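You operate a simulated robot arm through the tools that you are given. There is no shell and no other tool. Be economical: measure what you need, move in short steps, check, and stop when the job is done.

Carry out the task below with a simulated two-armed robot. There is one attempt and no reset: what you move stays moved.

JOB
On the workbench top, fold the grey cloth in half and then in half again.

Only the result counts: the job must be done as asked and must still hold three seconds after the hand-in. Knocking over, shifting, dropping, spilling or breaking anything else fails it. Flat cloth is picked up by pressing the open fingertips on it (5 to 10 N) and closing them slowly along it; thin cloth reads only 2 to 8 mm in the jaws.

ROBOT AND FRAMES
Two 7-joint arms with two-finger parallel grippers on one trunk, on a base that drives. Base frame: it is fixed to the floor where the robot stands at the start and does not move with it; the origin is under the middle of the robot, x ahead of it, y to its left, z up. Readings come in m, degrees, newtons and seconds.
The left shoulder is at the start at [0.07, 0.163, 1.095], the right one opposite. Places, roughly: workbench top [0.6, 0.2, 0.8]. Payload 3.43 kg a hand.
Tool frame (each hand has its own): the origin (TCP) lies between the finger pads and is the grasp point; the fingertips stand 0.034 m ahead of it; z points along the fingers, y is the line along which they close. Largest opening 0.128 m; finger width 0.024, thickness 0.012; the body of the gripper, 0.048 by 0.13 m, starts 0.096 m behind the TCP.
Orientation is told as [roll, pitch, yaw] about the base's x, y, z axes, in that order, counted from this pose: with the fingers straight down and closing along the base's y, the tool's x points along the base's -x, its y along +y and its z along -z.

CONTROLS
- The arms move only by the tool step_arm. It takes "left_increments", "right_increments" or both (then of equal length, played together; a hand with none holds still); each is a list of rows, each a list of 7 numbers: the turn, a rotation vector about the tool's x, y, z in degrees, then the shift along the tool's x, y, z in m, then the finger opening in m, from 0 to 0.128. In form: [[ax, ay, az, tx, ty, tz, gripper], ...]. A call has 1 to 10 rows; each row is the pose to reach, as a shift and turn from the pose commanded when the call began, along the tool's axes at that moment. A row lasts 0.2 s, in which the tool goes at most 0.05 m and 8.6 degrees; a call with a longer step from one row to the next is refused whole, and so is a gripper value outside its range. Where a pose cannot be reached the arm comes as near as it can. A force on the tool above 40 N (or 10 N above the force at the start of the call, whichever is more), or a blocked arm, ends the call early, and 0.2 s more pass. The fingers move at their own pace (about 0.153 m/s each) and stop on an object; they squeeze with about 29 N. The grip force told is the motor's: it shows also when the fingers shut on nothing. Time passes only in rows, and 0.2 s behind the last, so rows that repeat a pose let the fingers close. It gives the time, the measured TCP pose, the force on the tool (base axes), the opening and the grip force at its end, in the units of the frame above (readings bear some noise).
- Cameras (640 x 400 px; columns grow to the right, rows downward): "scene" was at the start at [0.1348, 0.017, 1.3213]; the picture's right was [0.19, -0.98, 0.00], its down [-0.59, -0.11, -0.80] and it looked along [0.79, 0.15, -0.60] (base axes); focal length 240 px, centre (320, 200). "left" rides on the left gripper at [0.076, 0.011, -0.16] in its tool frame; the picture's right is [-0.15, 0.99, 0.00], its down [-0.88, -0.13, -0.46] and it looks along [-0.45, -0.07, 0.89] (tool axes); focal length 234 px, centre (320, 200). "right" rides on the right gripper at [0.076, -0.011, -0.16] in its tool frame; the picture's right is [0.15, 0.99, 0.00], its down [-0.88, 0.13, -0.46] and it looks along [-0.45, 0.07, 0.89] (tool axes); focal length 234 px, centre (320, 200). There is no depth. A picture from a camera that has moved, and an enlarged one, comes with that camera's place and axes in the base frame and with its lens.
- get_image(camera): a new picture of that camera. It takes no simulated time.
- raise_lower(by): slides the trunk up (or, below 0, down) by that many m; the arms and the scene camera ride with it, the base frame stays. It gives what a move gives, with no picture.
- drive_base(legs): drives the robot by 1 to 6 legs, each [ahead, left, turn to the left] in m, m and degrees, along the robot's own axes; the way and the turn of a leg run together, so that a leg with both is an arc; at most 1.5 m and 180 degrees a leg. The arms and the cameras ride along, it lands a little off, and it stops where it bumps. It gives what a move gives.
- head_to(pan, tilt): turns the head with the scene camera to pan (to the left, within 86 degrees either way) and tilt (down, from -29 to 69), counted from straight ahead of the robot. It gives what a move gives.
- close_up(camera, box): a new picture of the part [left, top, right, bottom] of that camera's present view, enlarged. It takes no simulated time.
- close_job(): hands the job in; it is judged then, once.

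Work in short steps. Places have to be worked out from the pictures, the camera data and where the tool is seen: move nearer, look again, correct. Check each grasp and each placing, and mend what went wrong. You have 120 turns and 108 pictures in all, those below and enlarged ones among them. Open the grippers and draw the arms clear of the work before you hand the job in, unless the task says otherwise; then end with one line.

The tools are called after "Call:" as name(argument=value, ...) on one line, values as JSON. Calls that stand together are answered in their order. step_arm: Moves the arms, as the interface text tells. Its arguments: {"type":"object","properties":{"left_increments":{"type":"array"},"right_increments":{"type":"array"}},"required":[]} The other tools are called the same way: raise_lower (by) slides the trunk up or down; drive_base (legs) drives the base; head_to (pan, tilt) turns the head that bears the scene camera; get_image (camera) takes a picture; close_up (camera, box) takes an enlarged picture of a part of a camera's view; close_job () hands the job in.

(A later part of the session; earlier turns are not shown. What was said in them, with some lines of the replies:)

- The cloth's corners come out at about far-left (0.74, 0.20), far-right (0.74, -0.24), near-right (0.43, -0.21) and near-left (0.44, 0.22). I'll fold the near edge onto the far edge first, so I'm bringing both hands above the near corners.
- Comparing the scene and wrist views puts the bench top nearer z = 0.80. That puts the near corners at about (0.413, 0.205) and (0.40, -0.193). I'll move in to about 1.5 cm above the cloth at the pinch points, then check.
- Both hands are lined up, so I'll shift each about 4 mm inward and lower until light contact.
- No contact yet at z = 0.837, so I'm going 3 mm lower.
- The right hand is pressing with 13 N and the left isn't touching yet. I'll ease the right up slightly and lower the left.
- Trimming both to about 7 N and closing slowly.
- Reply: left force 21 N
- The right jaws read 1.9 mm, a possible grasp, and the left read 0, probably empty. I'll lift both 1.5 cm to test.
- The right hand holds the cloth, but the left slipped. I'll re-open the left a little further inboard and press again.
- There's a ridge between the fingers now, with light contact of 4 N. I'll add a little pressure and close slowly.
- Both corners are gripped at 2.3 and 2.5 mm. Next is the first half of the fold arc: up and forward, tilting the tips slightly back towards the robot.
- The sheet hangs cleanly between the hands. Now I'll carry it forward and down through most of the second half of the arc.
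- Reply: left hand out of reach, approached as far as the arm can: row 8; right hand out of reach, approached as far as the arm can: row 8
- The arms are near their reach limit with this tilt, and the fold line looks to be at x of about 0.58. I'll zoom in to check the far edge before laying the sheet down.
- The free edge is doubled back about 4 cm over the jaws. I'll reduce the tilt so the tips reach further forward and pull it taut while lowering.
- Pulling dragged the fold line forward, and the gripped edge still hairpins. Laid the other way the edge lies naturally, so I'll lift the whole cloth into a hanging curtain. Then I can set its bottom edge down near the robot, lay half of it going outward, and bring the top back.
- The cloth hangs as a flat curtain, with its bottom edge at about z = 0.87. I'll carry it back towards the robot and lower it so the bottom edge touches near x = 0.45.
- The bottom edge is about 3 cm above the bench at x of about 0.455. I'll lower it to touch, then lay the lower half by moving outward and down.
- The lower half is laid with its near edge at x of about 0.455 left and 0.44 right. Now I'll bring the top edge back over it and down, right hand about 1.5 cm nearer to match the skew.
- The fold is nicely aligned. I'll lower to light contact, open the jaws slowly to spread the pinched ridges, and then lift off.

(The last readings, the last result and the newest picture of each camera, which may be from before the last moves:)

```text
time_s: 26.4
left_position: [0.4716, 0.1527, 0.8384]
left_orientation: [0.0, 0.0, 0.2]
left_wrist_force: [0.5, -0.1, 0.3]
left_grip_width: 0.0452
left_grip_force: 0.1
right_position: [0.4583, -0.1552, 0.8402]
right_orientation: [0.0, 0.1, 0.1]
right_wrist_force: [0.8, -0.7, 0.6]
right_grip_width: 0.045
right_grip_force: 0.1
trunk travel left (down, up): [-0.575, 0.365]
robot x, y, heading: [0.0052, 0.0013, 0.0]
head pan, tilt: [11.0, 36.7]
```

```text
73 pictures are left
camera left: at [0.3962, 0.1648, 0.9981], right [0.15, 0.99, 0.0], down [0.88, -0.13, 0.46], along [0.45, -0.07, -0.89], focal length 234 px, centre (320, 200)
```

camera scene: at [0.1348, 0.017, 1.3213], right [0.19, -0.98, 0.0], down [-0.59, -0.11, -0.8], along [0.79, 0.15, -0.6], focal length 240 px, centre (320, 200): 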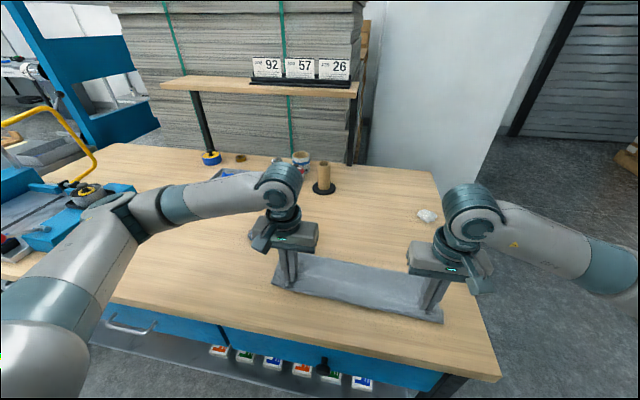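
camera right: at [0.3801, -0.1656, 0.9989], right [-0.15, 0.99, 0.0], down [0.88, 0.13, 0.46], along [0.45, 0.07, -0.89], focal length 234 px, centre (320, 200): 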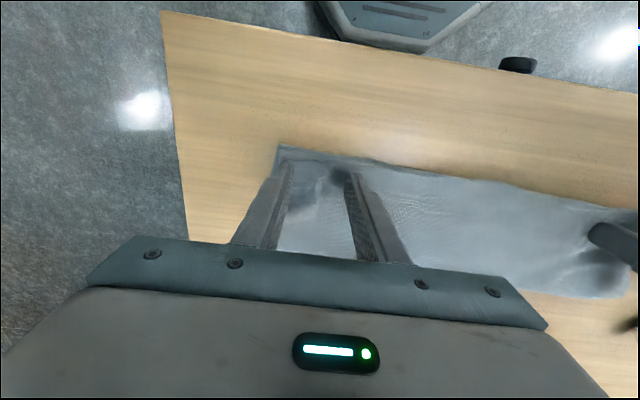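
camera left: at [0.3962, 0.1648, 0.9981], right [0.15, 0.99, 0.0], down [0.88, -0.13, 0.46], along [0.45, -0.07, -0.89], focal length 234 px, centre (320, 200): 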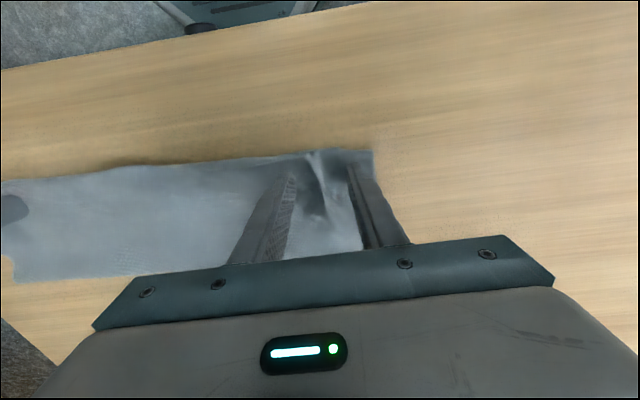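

Released. I'll raise both hands straight up and look from the scene camera.

Call:
step_arm(left_increments=[[0, 0, 0, 0, 0, -0.02, 0.055], [0, 0, 0, 0, 0, -0.06, 0.055], [0, 0, 0, 0, 0.04, -0.1, 0.055], [0, 0, 0, 0, 0.08, -0.14, 0.055], [0, 0, 0, 0, 0.12, -0.18, 0.055]], right_increments=[[0, 0, 0, 0, 0, -0.02, 0.055], [0, 0, 0, 0, 0, -0.06, 0.055], [0, 0, 0, 0, -0.04, -0.1, 0.055], [0, 0, 0, 0, -0.08, -0.14, 0.055], [0, 0, 0, 0, -0.12, -0.18, 0.055]])

Call:
close_up(camera="scene", box=[220, 200, 500, 375])

Call:
get_image(camera="left")

Call:
get_image(camera="right")

```text
refused: row 3 steps farther than a row can; nothing moved
```

```text
2.29 times, centred on (360, 288) of scene
camera zoom: at [0.1347, 0.017, 1.3213], right [0.19, -0.98, 0.0], down [-0.59, -0.11, -0.8], along [0.79, 0.15, -0.6], focal length 550 px, centre (229, 0)
```

zoom: 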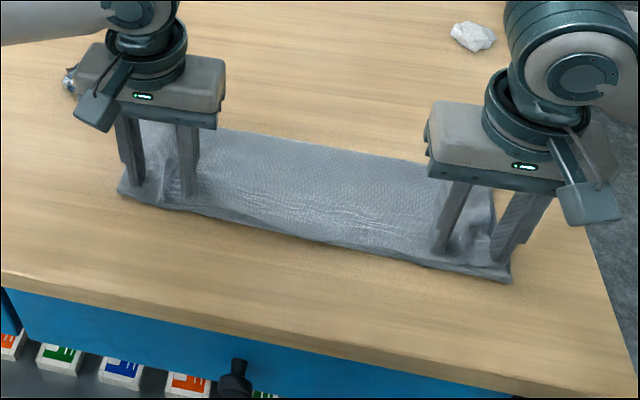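

```text
71 pictures are left
camera left: at [0.3962, 0.1648, 0.9981], right [0.15, 0.99, 0.0], down [0.88, -0.13, 0.46], along [0.45, -0.07, -0.89], focal length 234 px, centre (320, 200)
```

left: 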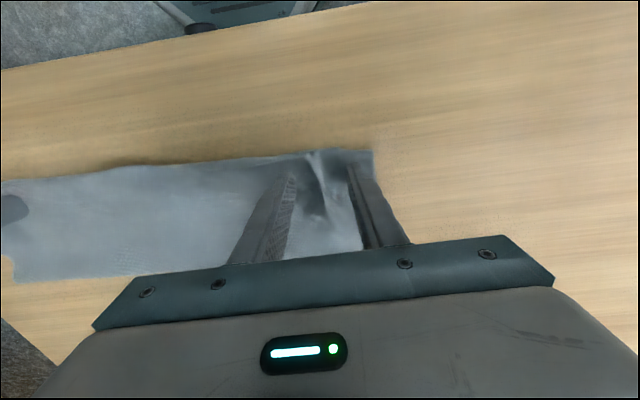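

```text
70 pictures are left
camera right: at [0.3801, -0.1656, 0.9989], right [-0.15, 0.99, 0.0], down [0.88, 0.13, 0.46], along [0.45, 0.07, -0.89], focal length 234 px, centre (320, 200)
```

right: 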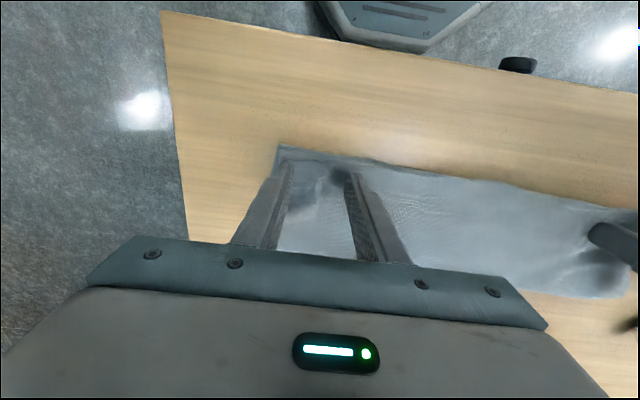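

That step was too long for one row, so I'm retrying with smaller rows.

Call:
step_arm(left_increments=[[0, 0, 0, 0, 0, -0.02, 0.055], [0, 0, 0, 0, 0, -0.06, 0.055], [0, 0, 0, 0, 0.03, -0.09, 0.055], [0, 0, 0, 0, 0.06, -0.12, 0.055], [0, 0, 0, 0, 0.09, -0.15, 0.055], [0, 0, 0, 0, 0.12, -0.18, 0.055]], right_increments=[[0, 0, 0, 0, 0, -0.02, 0.055], [0, 0, 0, 0, 0, -0.06, 0.055], [0, 0, 0, 0, -0.03, -0.09, 0.055], [0, 0, 0, 0, -0.06, -0.12, 0.055], [0, 0, 0, 0, -0.09, -0.15, 0.055], [0, 0, 0, 0, -0.12, -0.18, 0.055]])

Call:
close_up(camera="scene", box=[220, 200, 500, 375])

Call:
get_image(camera="left")

Call:
get_image(camera="right")

```text
time_s: 27.8
left_position: [0.4696, 0.2738, 1.0203]
left_orientation: [0.1, 0.0, 0.1]
left_wrist_force: [-0.1, -0.2, -0.2]
left_grip_width: 0.0551
left_grip_force: 0.2
right_position: [0.456, -0.2749, 1.0204]
right_orientation: [0.0, -0.1, -0.1]
right_wrist_force: [-0.3, 0.9, 0.8]
right_grip_width: 0.055
right_grip_force: 0.0
trunk travel left (down, up): [-0.575, 0.365]
robot x, y, heading: [0.0018, -0.0008, 0.1]
head pan, tilt: [11.0, 36.7]
```

```text
2.29 times, centred on (360, 288) of scene
camera zoom: at [0.1323, 0.017, 1.3215], right [0.19, -0.98, 0.0], down [-0.59, -0.11, -0.8], along [0.79, 0.15, -0.6], focal length 550 px, centre (229, 0)
```

zoom: 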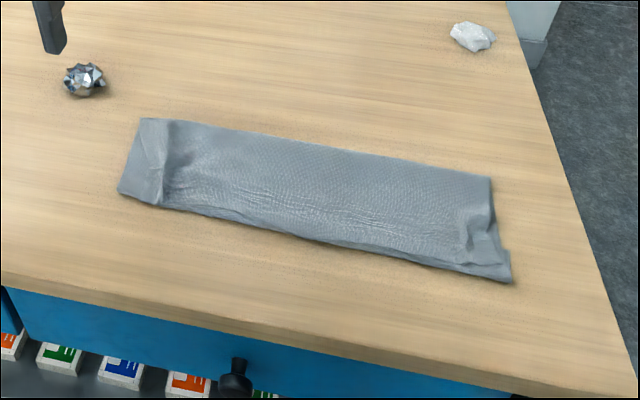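

```text
68 pictures are left
camera left: at [0.3939, 0.285, 1.1795], right [0.15, 0.99, 0.0], down [0.88, -0.13, 0.46], along [0.45, -0.07, -0.89], focal length 234 px, centre (320, 200)
```

left: 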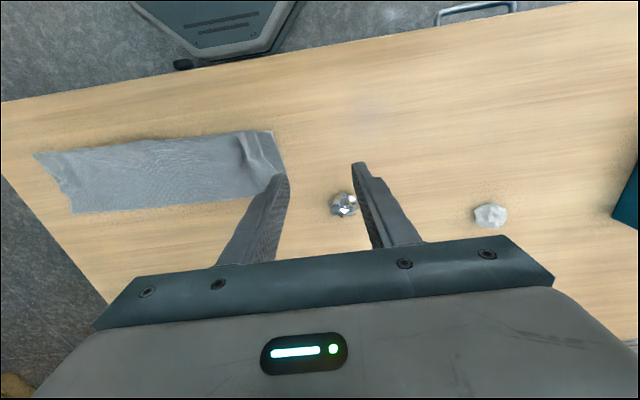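

```text
67 pictures are left
camera right: at [0.3778, -0.2861, 1.1794], right [-0.15, 0.99, 0.0], down [0.88, 0.13, 0.46], along [0.45, 0.07, -0.89], focal length 234 px, centre (320, 200)
```

right: 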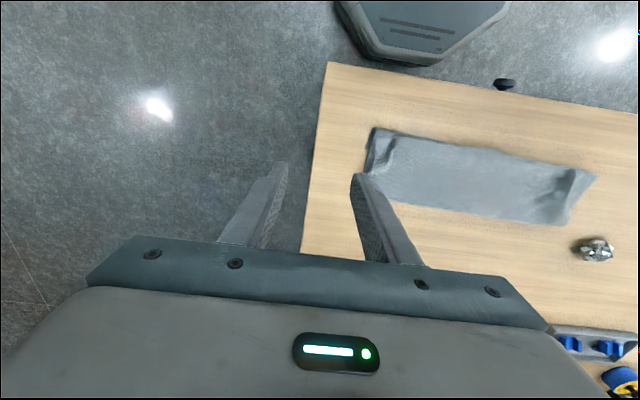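

The first fold is a neat strip, x 0.44–0.56 by y -0.195–0.20. For the second fold I'll pinch the strip at its middle across both layers and lift it so the two ends hang together. Then I'll lay it down sideways, so I'm moving the right hand above the centre and the left hand aside.

Call:
step_arm(left_increments=[[0, 0, 0, 0, 0.015, -0.005, 0.055], [0, 0, 0, 0, 0.03, -0.01, 0.055], [0, 0, 0, 0, 0.045, -0.015, 0.055], [0, 0, 0, 0, 0.06, -0.02, 0.055], [0, 0, 0, 0, 0.07, -0.025, 0.055], [0, 0, 0, 0, 0.08, -0.03, 0.055], [0, 0, 0, 0, 0.08, -0.03, 0.055], [0, 0, 0, 0, 0.08, -0.03, 0.055]], right_increments=[[0, 0, 0, -0.005, 0.035, 0.019, 0.055], [0, 0, 0, -0.01, 0.07, 0.038, 0.055], [0, 0, 0, -0.015, 0.105, 0.057, 0.055], [0, 0, 0, -0.02, 0.14, 0.075, 0.055], [0, 0, 0, -0.026, 0.175, 0.094, 0.055], [0, 0, 0, -0.031, 0.21, 0.113, 0.055], [0, 0, 0, -0.036, 0.245, 0.131, 0.055], [0, 0, 0, -0.041, 0.278, 0.15, 0.055]])

Call:
get_image(camera="right")

Call:
get_image(camera="scene")

```text
time_s: 29.6
left_position: [0.4724, 0.3546, 1.0486]
left_orientation: [-0.1, 0.0, 0.2]
left_wrist_force: [0.5, 0.2, -0.3]
left_grip_width: 0.0547
left_grip_force: 0.0
right_position: [0.4981, 0.0039, 0.8699]
right_orientation: [-0.1, 0.0, 0.0]
right_wrist_force: [0.5, -0.3, -0.3]
right_grip_width: 0.055
right_grip_force: 0.2
trunk travel left (down, up): [-0.575, 0.365]
robot x, y, heading: [0.001, -0.0014, 0.1]
head pan, tilt: [11.0, 36.7]
```

```text
66 pictures are left
camera right: at [0.4213, -0.006, 1.0282], right [-0.15, 0.99, 0.0], down [0.88, 0.13, 0.46], along [0.45, 0.07, -0.89], focal length 234 px, centre (320, 200)
```

right: 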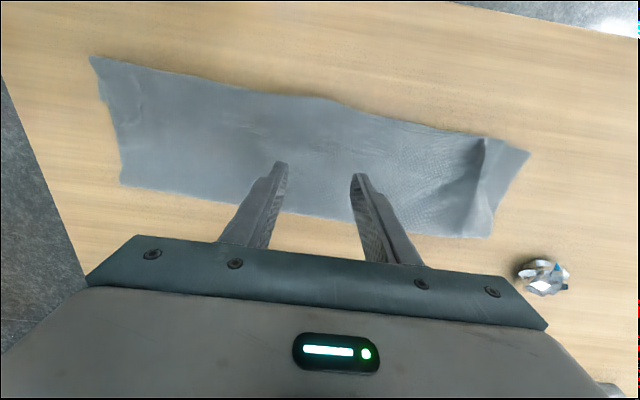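

```text
65 pictures are left
camera scene: at [0.135, 0.0184, 1.3212], right [0.19, -0.98, 0.0], down [-0.59, -0.12, -0.8], along [0.79, 0.15, -0.6], focal length 240 px, centre (320, 200)
```

scene: 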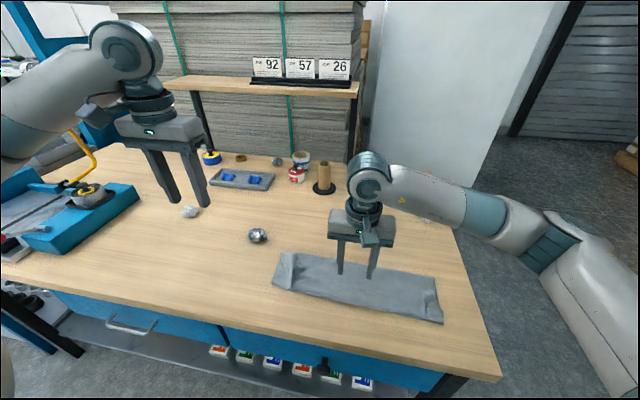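

The strip's centre is at about (0.496, 0.009), nearly under the hand. I'll lower to just above contact.

Call:
step_arm(right_increments=[[0, 0, 0, 0.001, 0.005, 0.015, 0.055], [0, 0, 0, 0.001, 0.005, 0.025, 0.055], [0, 0, 0, 0.001, 0.005, 0.03, 0.055], [0, 0, 0, 0.001, 0.005, 0.0315, 0.055]])

```text
time_s: 30.6
left_position: [0.4714, 0.3542, 1.049]
left_orientation: [-0.1, 0.0, 0.1]
left_wrist_force: [-0.7, 0.5, -0.2]
left_grip_width: 0.055
left_grip_force: 0.1
right_position: [0.4984, 0.0091, 0.8382]
right_orientation: [0.0, -0.1, 0.0]
right_wrist_force: [-0.4, -0.5, 0.7]
right_grip_width: 0.055
right_grip_force: 0.0
trunk travel left (down, up): [-0.575, 0.365]
robot x, y, heading: [0.0005, 0.0001, 0.1]
head pan, tilt: [11.0, 36.7]
```

No contact yet, so I'm going a little lower.

Call:
step_arm(right_increments=[[0, 0, 0, 0, 0, 0.001, 0.055], [0, 0, 0, 0, 0, 0.002, 0.055]])

```text
time_s: 31.2
left_position: [0.4717, 0.3528, 1.0494]
left_orientation: [0.0, 0.1, 0.1]
left_wrist_force: [0.4, 0.0, -0.1]
left_grip_width: 0.0551
left_grip_force: 0.1
right_position: [0.4973, 0.0098, 0.8358]
right_orientation: [0.1, 0.0, 0.1]
right_wrist_force: [0.0, 0.1, 0.4]
right_grip_width: 0.055
right_grip_force: 0.1
trunk travel left (down, up): [-0.575, 0.365]
robot x, y, heading: [0.0027, -0.0008, -0.1]
head pan, tilt: [11.0, 36.7]
```

Call:
step_arm(right_increments=[[0, 0, 0, 0, 0, 0.0006, 0.055], [0, 0, 0, 0, 0, 0.0012, 0.055]])

```text
time_s: 31.8
left_position: [0.4719, 0.354, 1.0489]
left_orientation: [-0.1, 0.0, 0.2]
left_wrist_force: [0.2, -0.1, 0.3]
left_grip_width: 0.0549
left_grip_force: 0.2
right_position: [0.497, 0.008, 0.8352]
right_orientation: [0.0, -0.2, 0.0]
right_wrist_force: [0.9, 0.5, 8.5]
right_grip_width: 0.0552
right_grip_force: 0.1
trunk travel left (down, up): [-0.575, 0.365]
robot x, y, heading: [-0.0005, -0.0016, -0.2]
head pan, tilt: [11.0, 36.7]
```

The hand is pressing with 8.5 N. Closing slowly.

Call:
step_arm(right_increments=[[0, 0, 0, 0, 0, 0, 0.049], [0, 0, 0, 0, 0, 0, 0.043], [0, 0, 0, 0, 0, 0, 0.037], [0, 0, 0, 0, 0, 0, 0.031], [0, 0, 0, 0, 0, 0, 0.025], [0, 0, 0, 0, 0, 0, 0.019], [0, 0, 0, 0, 0, 0, 0.013], [0, 0, 0, 0, 0, 0, 0.007], [0, 0, 0, 0, 0, 0, 0], [0, 0, 0, 0, 0, 0, 0]])

Call:
get_image(camera="right")

Call:
close_up(camera="scene", box=[260, 220, 460, 345])

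```text
time_s: 34.0
left_position: [0.4702, 0.3535, 1.0492]
left_orientation: [-0.2, 0.0, 0.1]
left_wrist_force: [0.6, -0.4, -0.9]
left_grip_width: 0.0551
left_grip_force: 0.0
right_position: [0.4955, 0.0088, 0.8365]
right_orientation: [0.0, -0.1, 0.1]
right_wrist_force: [1.1, 1.1, 19.0]
right_grip_width: 0.0065
right_grip_force: 29.2
trunk travel left (down, up): [-0.575, 0.365]
robot x, y, heading: [0.0003, 0.0004, -0.0]
head pan, tilt: [11.0, 36.7]
```

```text
64 pictures are left
camera right: at [0.4193, -0.0022, 0.9948], right [-0.15, 0.99, 0.0], down [0.88, 0.13, 0.46], along [0.45, 0.07, -0.89], focal length 234 px, centre (320, 200)
```

right: 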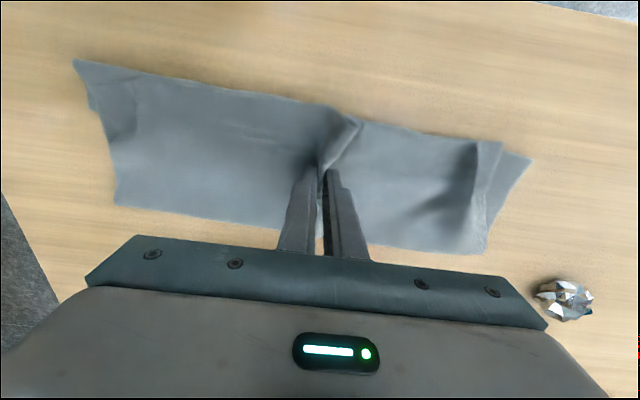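

```text
3.20 times, centred on (360, 282) of scene
camera zoom: at [0.1332, 0.0172, 1.3215], right [0.19, -0.98, 0.0], down [-0.59, -0.11, -0.8], along [0.79, 0.15, -0.6], focal length 769 px, centre (192, -64)
```

zoom: 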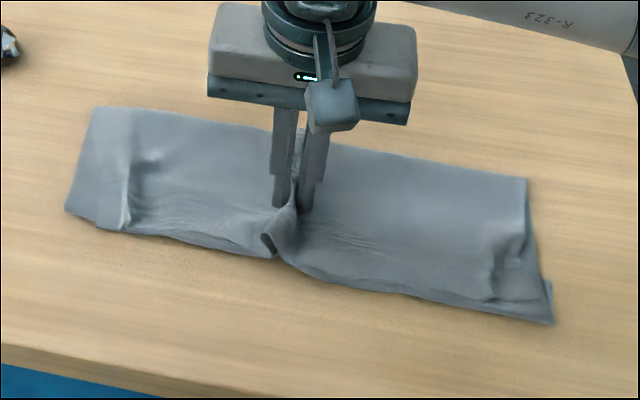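

The jaws hold 6.5 mm, so apparently both layers. I'll lift 8 cm slowly and look.

Call:
step_arm(right_increments=[[0, 0, 0, 0, 0, -0.01, 0], [0, 0, 0, 0, 0, -0.025, 0], [0, 0, 0, 0, 0, -0.045, 0], [0, 0, 0, 0, 0, -0.065, 0], [0, 0, 0, 0, 0, -0.085, 0]])

Call:
close_up(camera="scene", box=[260, 200, 460, 325])

Call:
get_image(camera="left")

```text
time_s: 35.2
left_position: [0.4719, 0.3533, 1.0488]
left_orientation: [-0.2, 0.0, 0.1]
left_wrist_force: [-0.5, -0.1, -0.7]
left_grip_width: 0.0548
left_grip_force: 0.1
right_position: [0.4964, 0.0086, 0.9204]
right_orientation: [0.1, 0.1, 0.0]
right_wrist_force: [-0.1, 0.1, -1.0]
right_grip_width: 0.0035
right_grip_force: 28.8
trunk travel left (down, up): [-0.575, 0.365]
robot x, y, heading: [-0.001, -0.0005, -0.0]
head pan, tilt: [11.0, 36.7]
```

```text
3.20 times, centred on (360, 262) of scene
camera zoom: at [0.1344, 0.0172, 1.3213], right [0.19, -0.98, 0.0], down [-0.59, -0.11, -0.8], along [0.79, 0.15, -0.6], focal length 769 px, centre (192, 0)
```

zoom: 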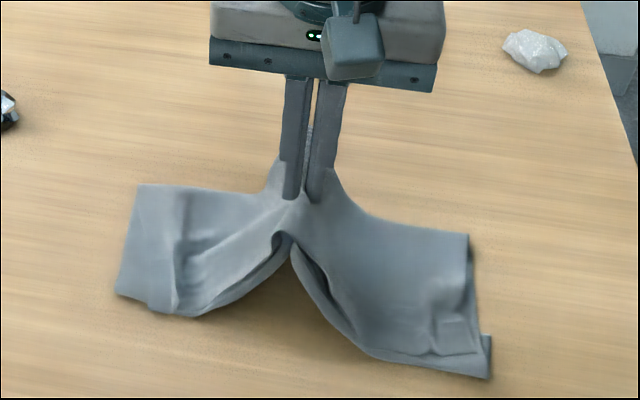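

```text
61 pictures are left
camera left: at [0.3956, 0.3651, 1.2083], right [0.15, 0.99, 0.0], down [0.88, -0.13, 0.46], along [0.45, -0.07, -0.89], focal length 234 px, centre (320, 200)
```

left: 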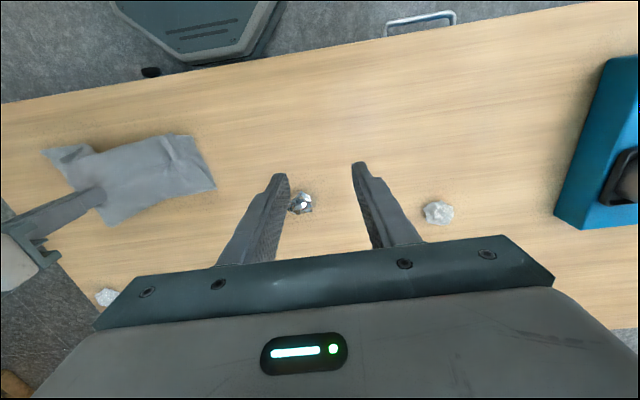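

Both layers are lifted in a clean tent. I'll keep raising until the two ends hang free, drifting slightly to the left.

Call:
step_arm(right_increments=[[0, 0, 0, 0, 0, -0.02, 0], [0, 0, 0, 0, 0, -0.04, 0], [0, 0, 0, 0, 0, -0.06, 0], [0, 0, 0, 0, 0.005, -0.08, 0], [0, 0, 0, 0, 0.015, -0.1, 0], [0, 0, 0, 0, 0.03, -0.12, 0], [0, 0, 0, 0, 0.045, -0.135, 0], [0, 0, 0, 0, 0.06, -0.15, 0], [0, 0, 0, 0, 0.07, -0.155, 0], [0, 0, 0, 0, 0.07, -0.155, 0]])

Call:
get_image(camera="scene")

Call:
get_image(camera="right")

```text
time_s: 37.4
left_position: [0.4718, 0.3536, 1.049]
left_orientation: [0.0, 0.1, 0.0]
left_wrist_force: [-0.4, -0.4, 0.1]
left_grip_width: 0.0551
left_grip_force: 0.1
right_position: [0.4973, 0.0769, 1.0758]
right_orientation: [0.1, -0.1, 0.0]
right_wrist_force: [0.5, 0.2, -0.7]
right_grip_width: 0.0034
right_grip_force: 28.9
trunk travel left (down, up): [-0.575, 0.365]
robot x, y, heading: [0.0002, -0.0, -0.3]
head pan, tilt: [11.0, 36.7]
```

```text
60 pictures are left
camera scene: at [0.1348, 0.0169, 1.3213], right [0.19, -0.98, 0.0], down [-0.59, -0.11, -0.8], along [0.79, 0.15, -0.6], focal length 240 px, centre (320, 200)
```

scene: 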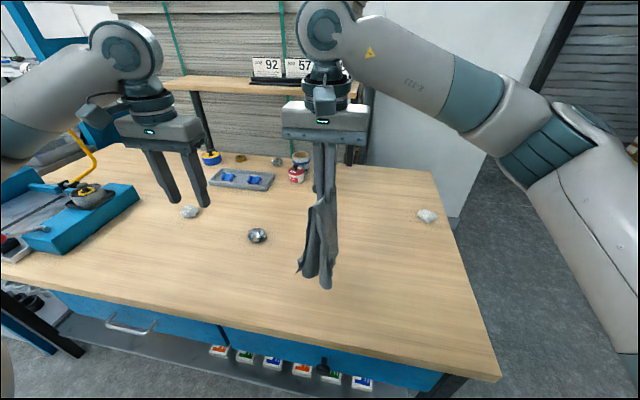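

```text
59 pictures are left
camera right: at [0.421, 0.0671, 1.2343], right [-0.15, 0.99, 0.0], down [0.88, 0.13, 0.46], along [0.45, 0.07, -0.89], focal length 234 px, centre (320, 200)
```

right: 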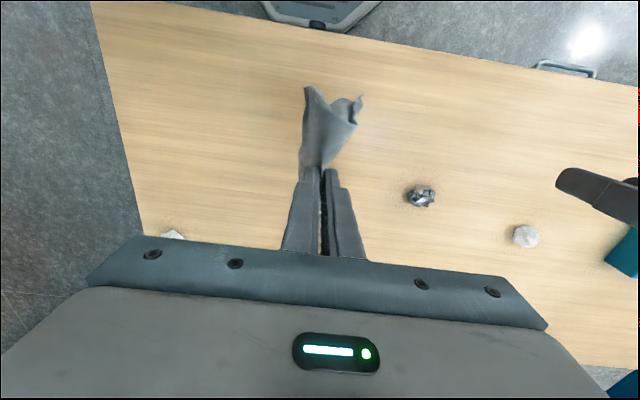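

The ends hang together and just reach the bench. Now I'll lay it down sideways, moving right and down so both halves trail flat.

Call:
step_arm(right_increments=[[0, 0, 0, 0, 0, 0.015, 0], [0, 0, 0, 0, -0.008, 0.03, 0], [0, 0, 0, 0, -0.024, 0.05, 0], [0, 0, 0, 0, -0.044, 0.072, 0], [0, 0, 0, 0, -0.066, 0.095, 0], [0, 0, 0, 0, -0.09, 0.119, 0], [0, 0, 0, 0, -0.114, 0.143, 0], [0, 0, 0, 0, -0.138, 0.165, 0]])

Call:
close_up(camera="scene", box=[240, 180, 480, 330])

Call:
get_image(camera="right")

```text
time_s: 39.2
left_position: [0.4724, 0.3518, 1.0492]
left_orientation: [0.1, -0.1, 0.1]
left_wrist_force: [-0.3, -0.4, 0.3]
left_grip_width: 0.0549
left_grip_force: 0.0
right_position: [0.4972, -0.0611, 0.9085]
right_orientation: [0.0, 0.0, 0.1]
right_wrist_force: [-0.4, 0.0, -0.1]
right_grip_width: 0.0033
right_grip_force: 29.0
trunk travel left (down, up): [-0.575, 0.365]
robot x, y, heading: [-0.0004, -0.0007, 0.1]
head pan, tilt: [11.0, 36.7]
```

```text
2.67 times, centred on (360, 255) of scene
camera zoom: at [0.1348, 0.0158, 1.3213], right [0.19, -0.98, 0.0], down [-0.59, -0.11, -0.8], along [0.79, 0.15, -0.6], focal length 641 px, centre (213, 53)
```

zoom: 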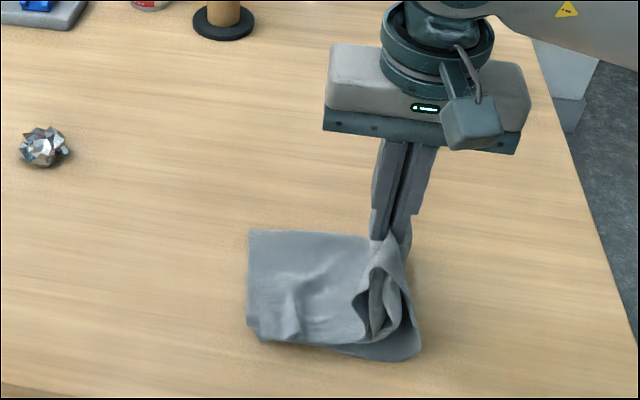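

```text
57 pictures are left
camera right: at [0.4204, -0.0716, 1.0683], right [-0.15, 0.99, 0.0], down [0.88, 0.13, 0.46], along [0.45, 0.07, -0.89], focal length 234 px, centre (320, 200)
```

right: 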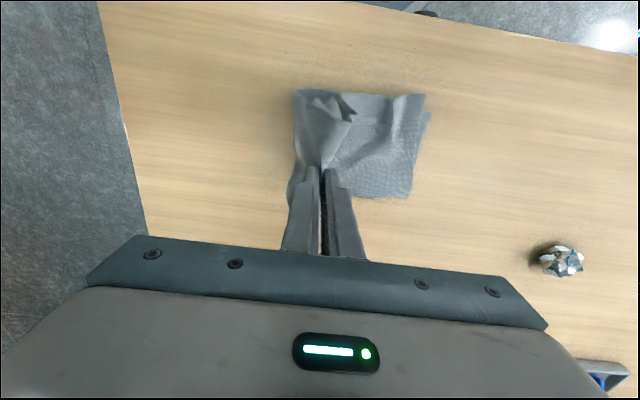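

It's folding cleanly with the ends at y of about 0.045. I'll continue right and down to the new fold line at about y = -0.145.

Call:
step_arm(right_increments=[[0, 0, 0, 0, -0.018, 0.007, 0], [0, 0, 0, 0, -0.036, 0.016, 0], [0, 0, 0, 0, -0.052, 0.028, 0], [0, 0, 0, 0, -0.066, 0.042, 0], [0, 0, 0, 0, -0.076, 0.054, 0], [0, 0, 0, 0, -0.08, 0.062, 0]])

Call:
close_up(camera="scene", box=[240, 180, 480, 330])

Call:
get_image(camera="right")

```text
time_s: 40.6
left_position: [0.4724, 0.353, 1.0484]
left_orientation: [-0.1, 0.0, 0.2]
left_wrist_force: [-0.4, 0.3, -0.6]
left_grip_width: 0.0549
left_grip_force: 0.2
right_position: [0.4977, -0.1402, 0.8471]
right_orientation: [0.0, 0.1, 0.0]
right_wrist_force: [-0.1, 0.2, 0.6]
right_grip_width: 0.0031
right_grip_force: 29.2
trunk travel left (down, up): [-0.575, 0.365]
robot x, y, heading: [-0.0005, -0.003, -0.1]
head pan, tilt: [11.0, 36.7]
```

```text
2.67 times, centred on (360, 255) of scene
camera zoom: at [0.1348, 0.0169, 1.3213], right [0.19, -0.98, 0.0], down [-0.59, -0.11, -0.8], along [0.79, 0.15, -0.6], focal length 641 px, centre (213, 53)
```

zoom: 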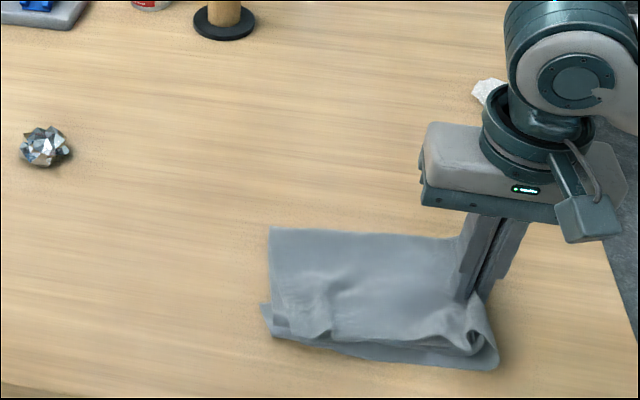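

```text
55 pictures are left
camera right: at [0.4203, -0.1503, 1.0064], right [-0.15, 0.99, 0.0], down [0.88, 0.13, 0.45], along [0.45, 0.07, -0.89], focal length 234 px, centre (320, 200)
```

right: 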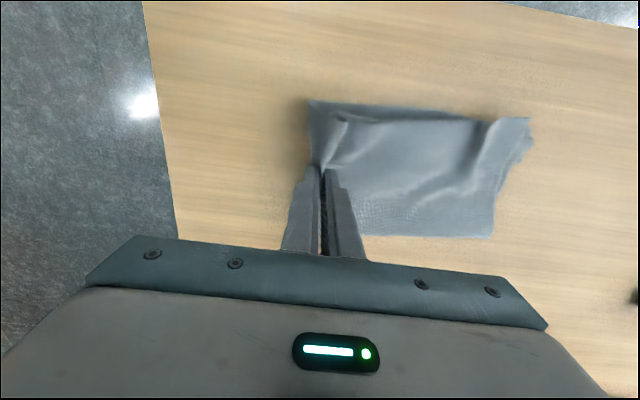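

That's a clean second fold. I'll lower a few mm, open gently and lift off.

Call:
step_arm(right_increments=[[0, 0, 0, 0, -0.003, 0.003, 0], [0, 0, 0, 0, -0.003, 0.005, 0.008], [0, 0, 0, 0, -0.003, 0.005, 0.016], [0, 0, 0, 0, -0.003, 0.005, 0.024], [0, 0, 0, 0, -0.003, -0.005, 0.028], [0, 0, 0, 0, -0.003, -0.03, 0.03], [0, 0, 0, 0, -0.003, -0.07, 0.03], [0, 0, 0, 0, -0.035, -0.1, 0.03], [0, 0, 0, 0, -0.07, -0.13, 0.03], [0, 0, 0, 0, -0.1, -0.16, 0.03]])

Call:
close_up(camera="scene", box=[240, 180, 480, 330])

Call:
get_image(camera="right")

```text
time_s: 42.8
left_position: [0.4697, 0.3522, 1.0501]
left_orientation: [0.0, -0.1, 0.1]
left_wrist_force: [-0.2, -0.2, 1.4]
left_grip_width: 0.055
left_grip_force: 0.1
right_position: [0.4966, -0.2408, 1.0074]
right_orientation: [0.0, 0.0, -0.1]
right_wrist_force: [0.7, -0.6, 0.4]
right_grip_width: 0.0298
right_grip_force: 0.0
trunk travel left (down, up): [-0.575, 0.365]
robot x, y, heading: [0.0014, 0.0018, -0.1]
head pan, tilt: [11.0, 36.7]
```

```text
2.67 times, centred on (360, 255) of scene
camera zoom: at [0.1334, 0.0164, 1.3214], right [0.19, -0.98, 0.0], down [-0.59, -0.11, -0.8], along [0.79, 0.15, -0.6], focal length 641 px, centre (213, 53)
```

zoom: 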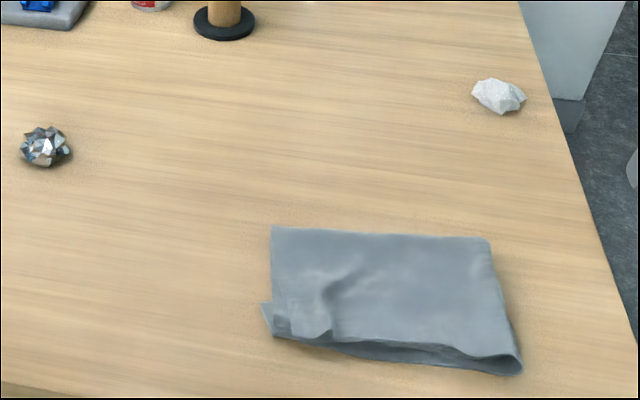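

```text
53 pictures are left
camera right: at [0.4195, -0.2517, 1.1668], right [-0.15, 0.99, 0.0], down [0.88, 0.13, 0.46], along [0.45, 0.07, -0.89], focal length 234 px, centre (320, 200)
```

right: 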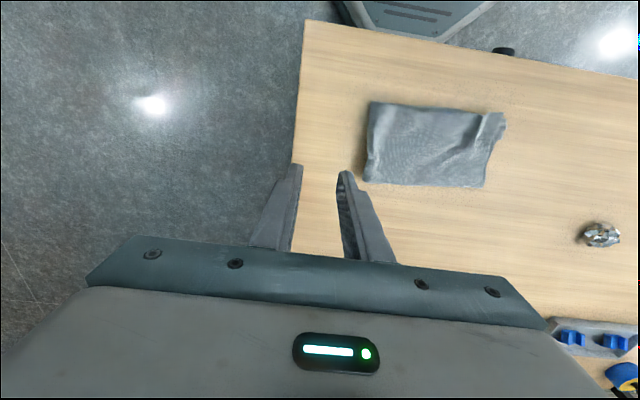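

The cloth is now a neat quarter-size packet. One closer look to judge its flatness.

Call:
close_up(camera="scene", box=[330, 255, 446, 327])

Call:
close_up(camera="right", box=[340, 80, 532, 200])

```text
5.52 times, centred on (388, 291) of scene
camera zoom: at [0.1334, 0.0164, 1.3214], right [0.19, -0.98, 0.0], down [-0.59, -0.11, -0.8], along [0.79, 0.15, -0.6], focal length 1326 px, centre (-55, -302)
```

zoom: 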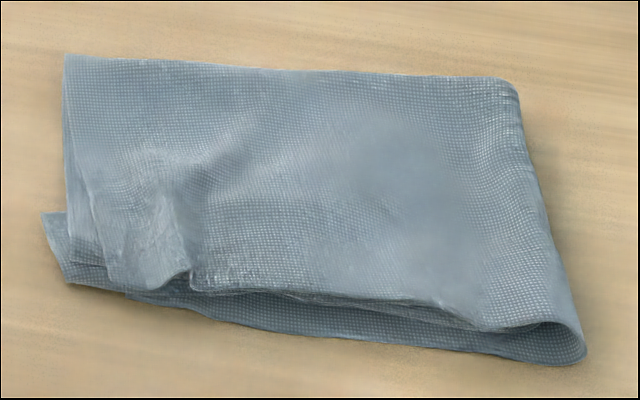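

```text
3.33 times, centred on (436, 140) of right
camera zoom: at [0.4195, -0.2517, 1.1668], right [-0.15, 0.99, 0.0], down [0.88, 0.13, 0.46], along [0.45, 0.07, -0.89], focal length 781 px, centre (-67, 400)
```

zoom: 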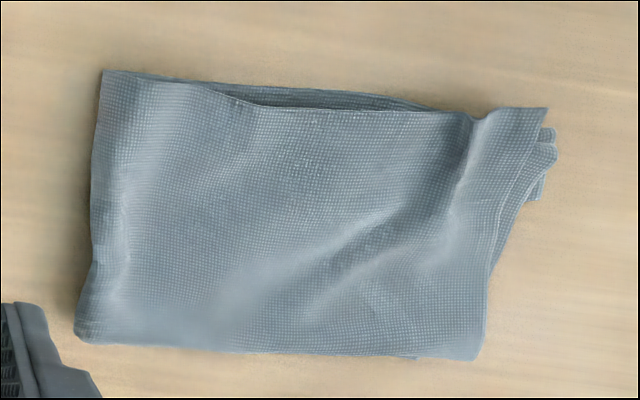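

All four layers are stacked with edges within about 1–2 cm. Both grippers are open and clear of the cloth, and nothing else has moved, so I'm handing in.

Call:
close_job()

```text
The job is handed in.
```

The grey cloth is folded in half and then in half again. It lies as a quarter-size packet on the workbench top, with its edges lined up to within about 1–2 cm.
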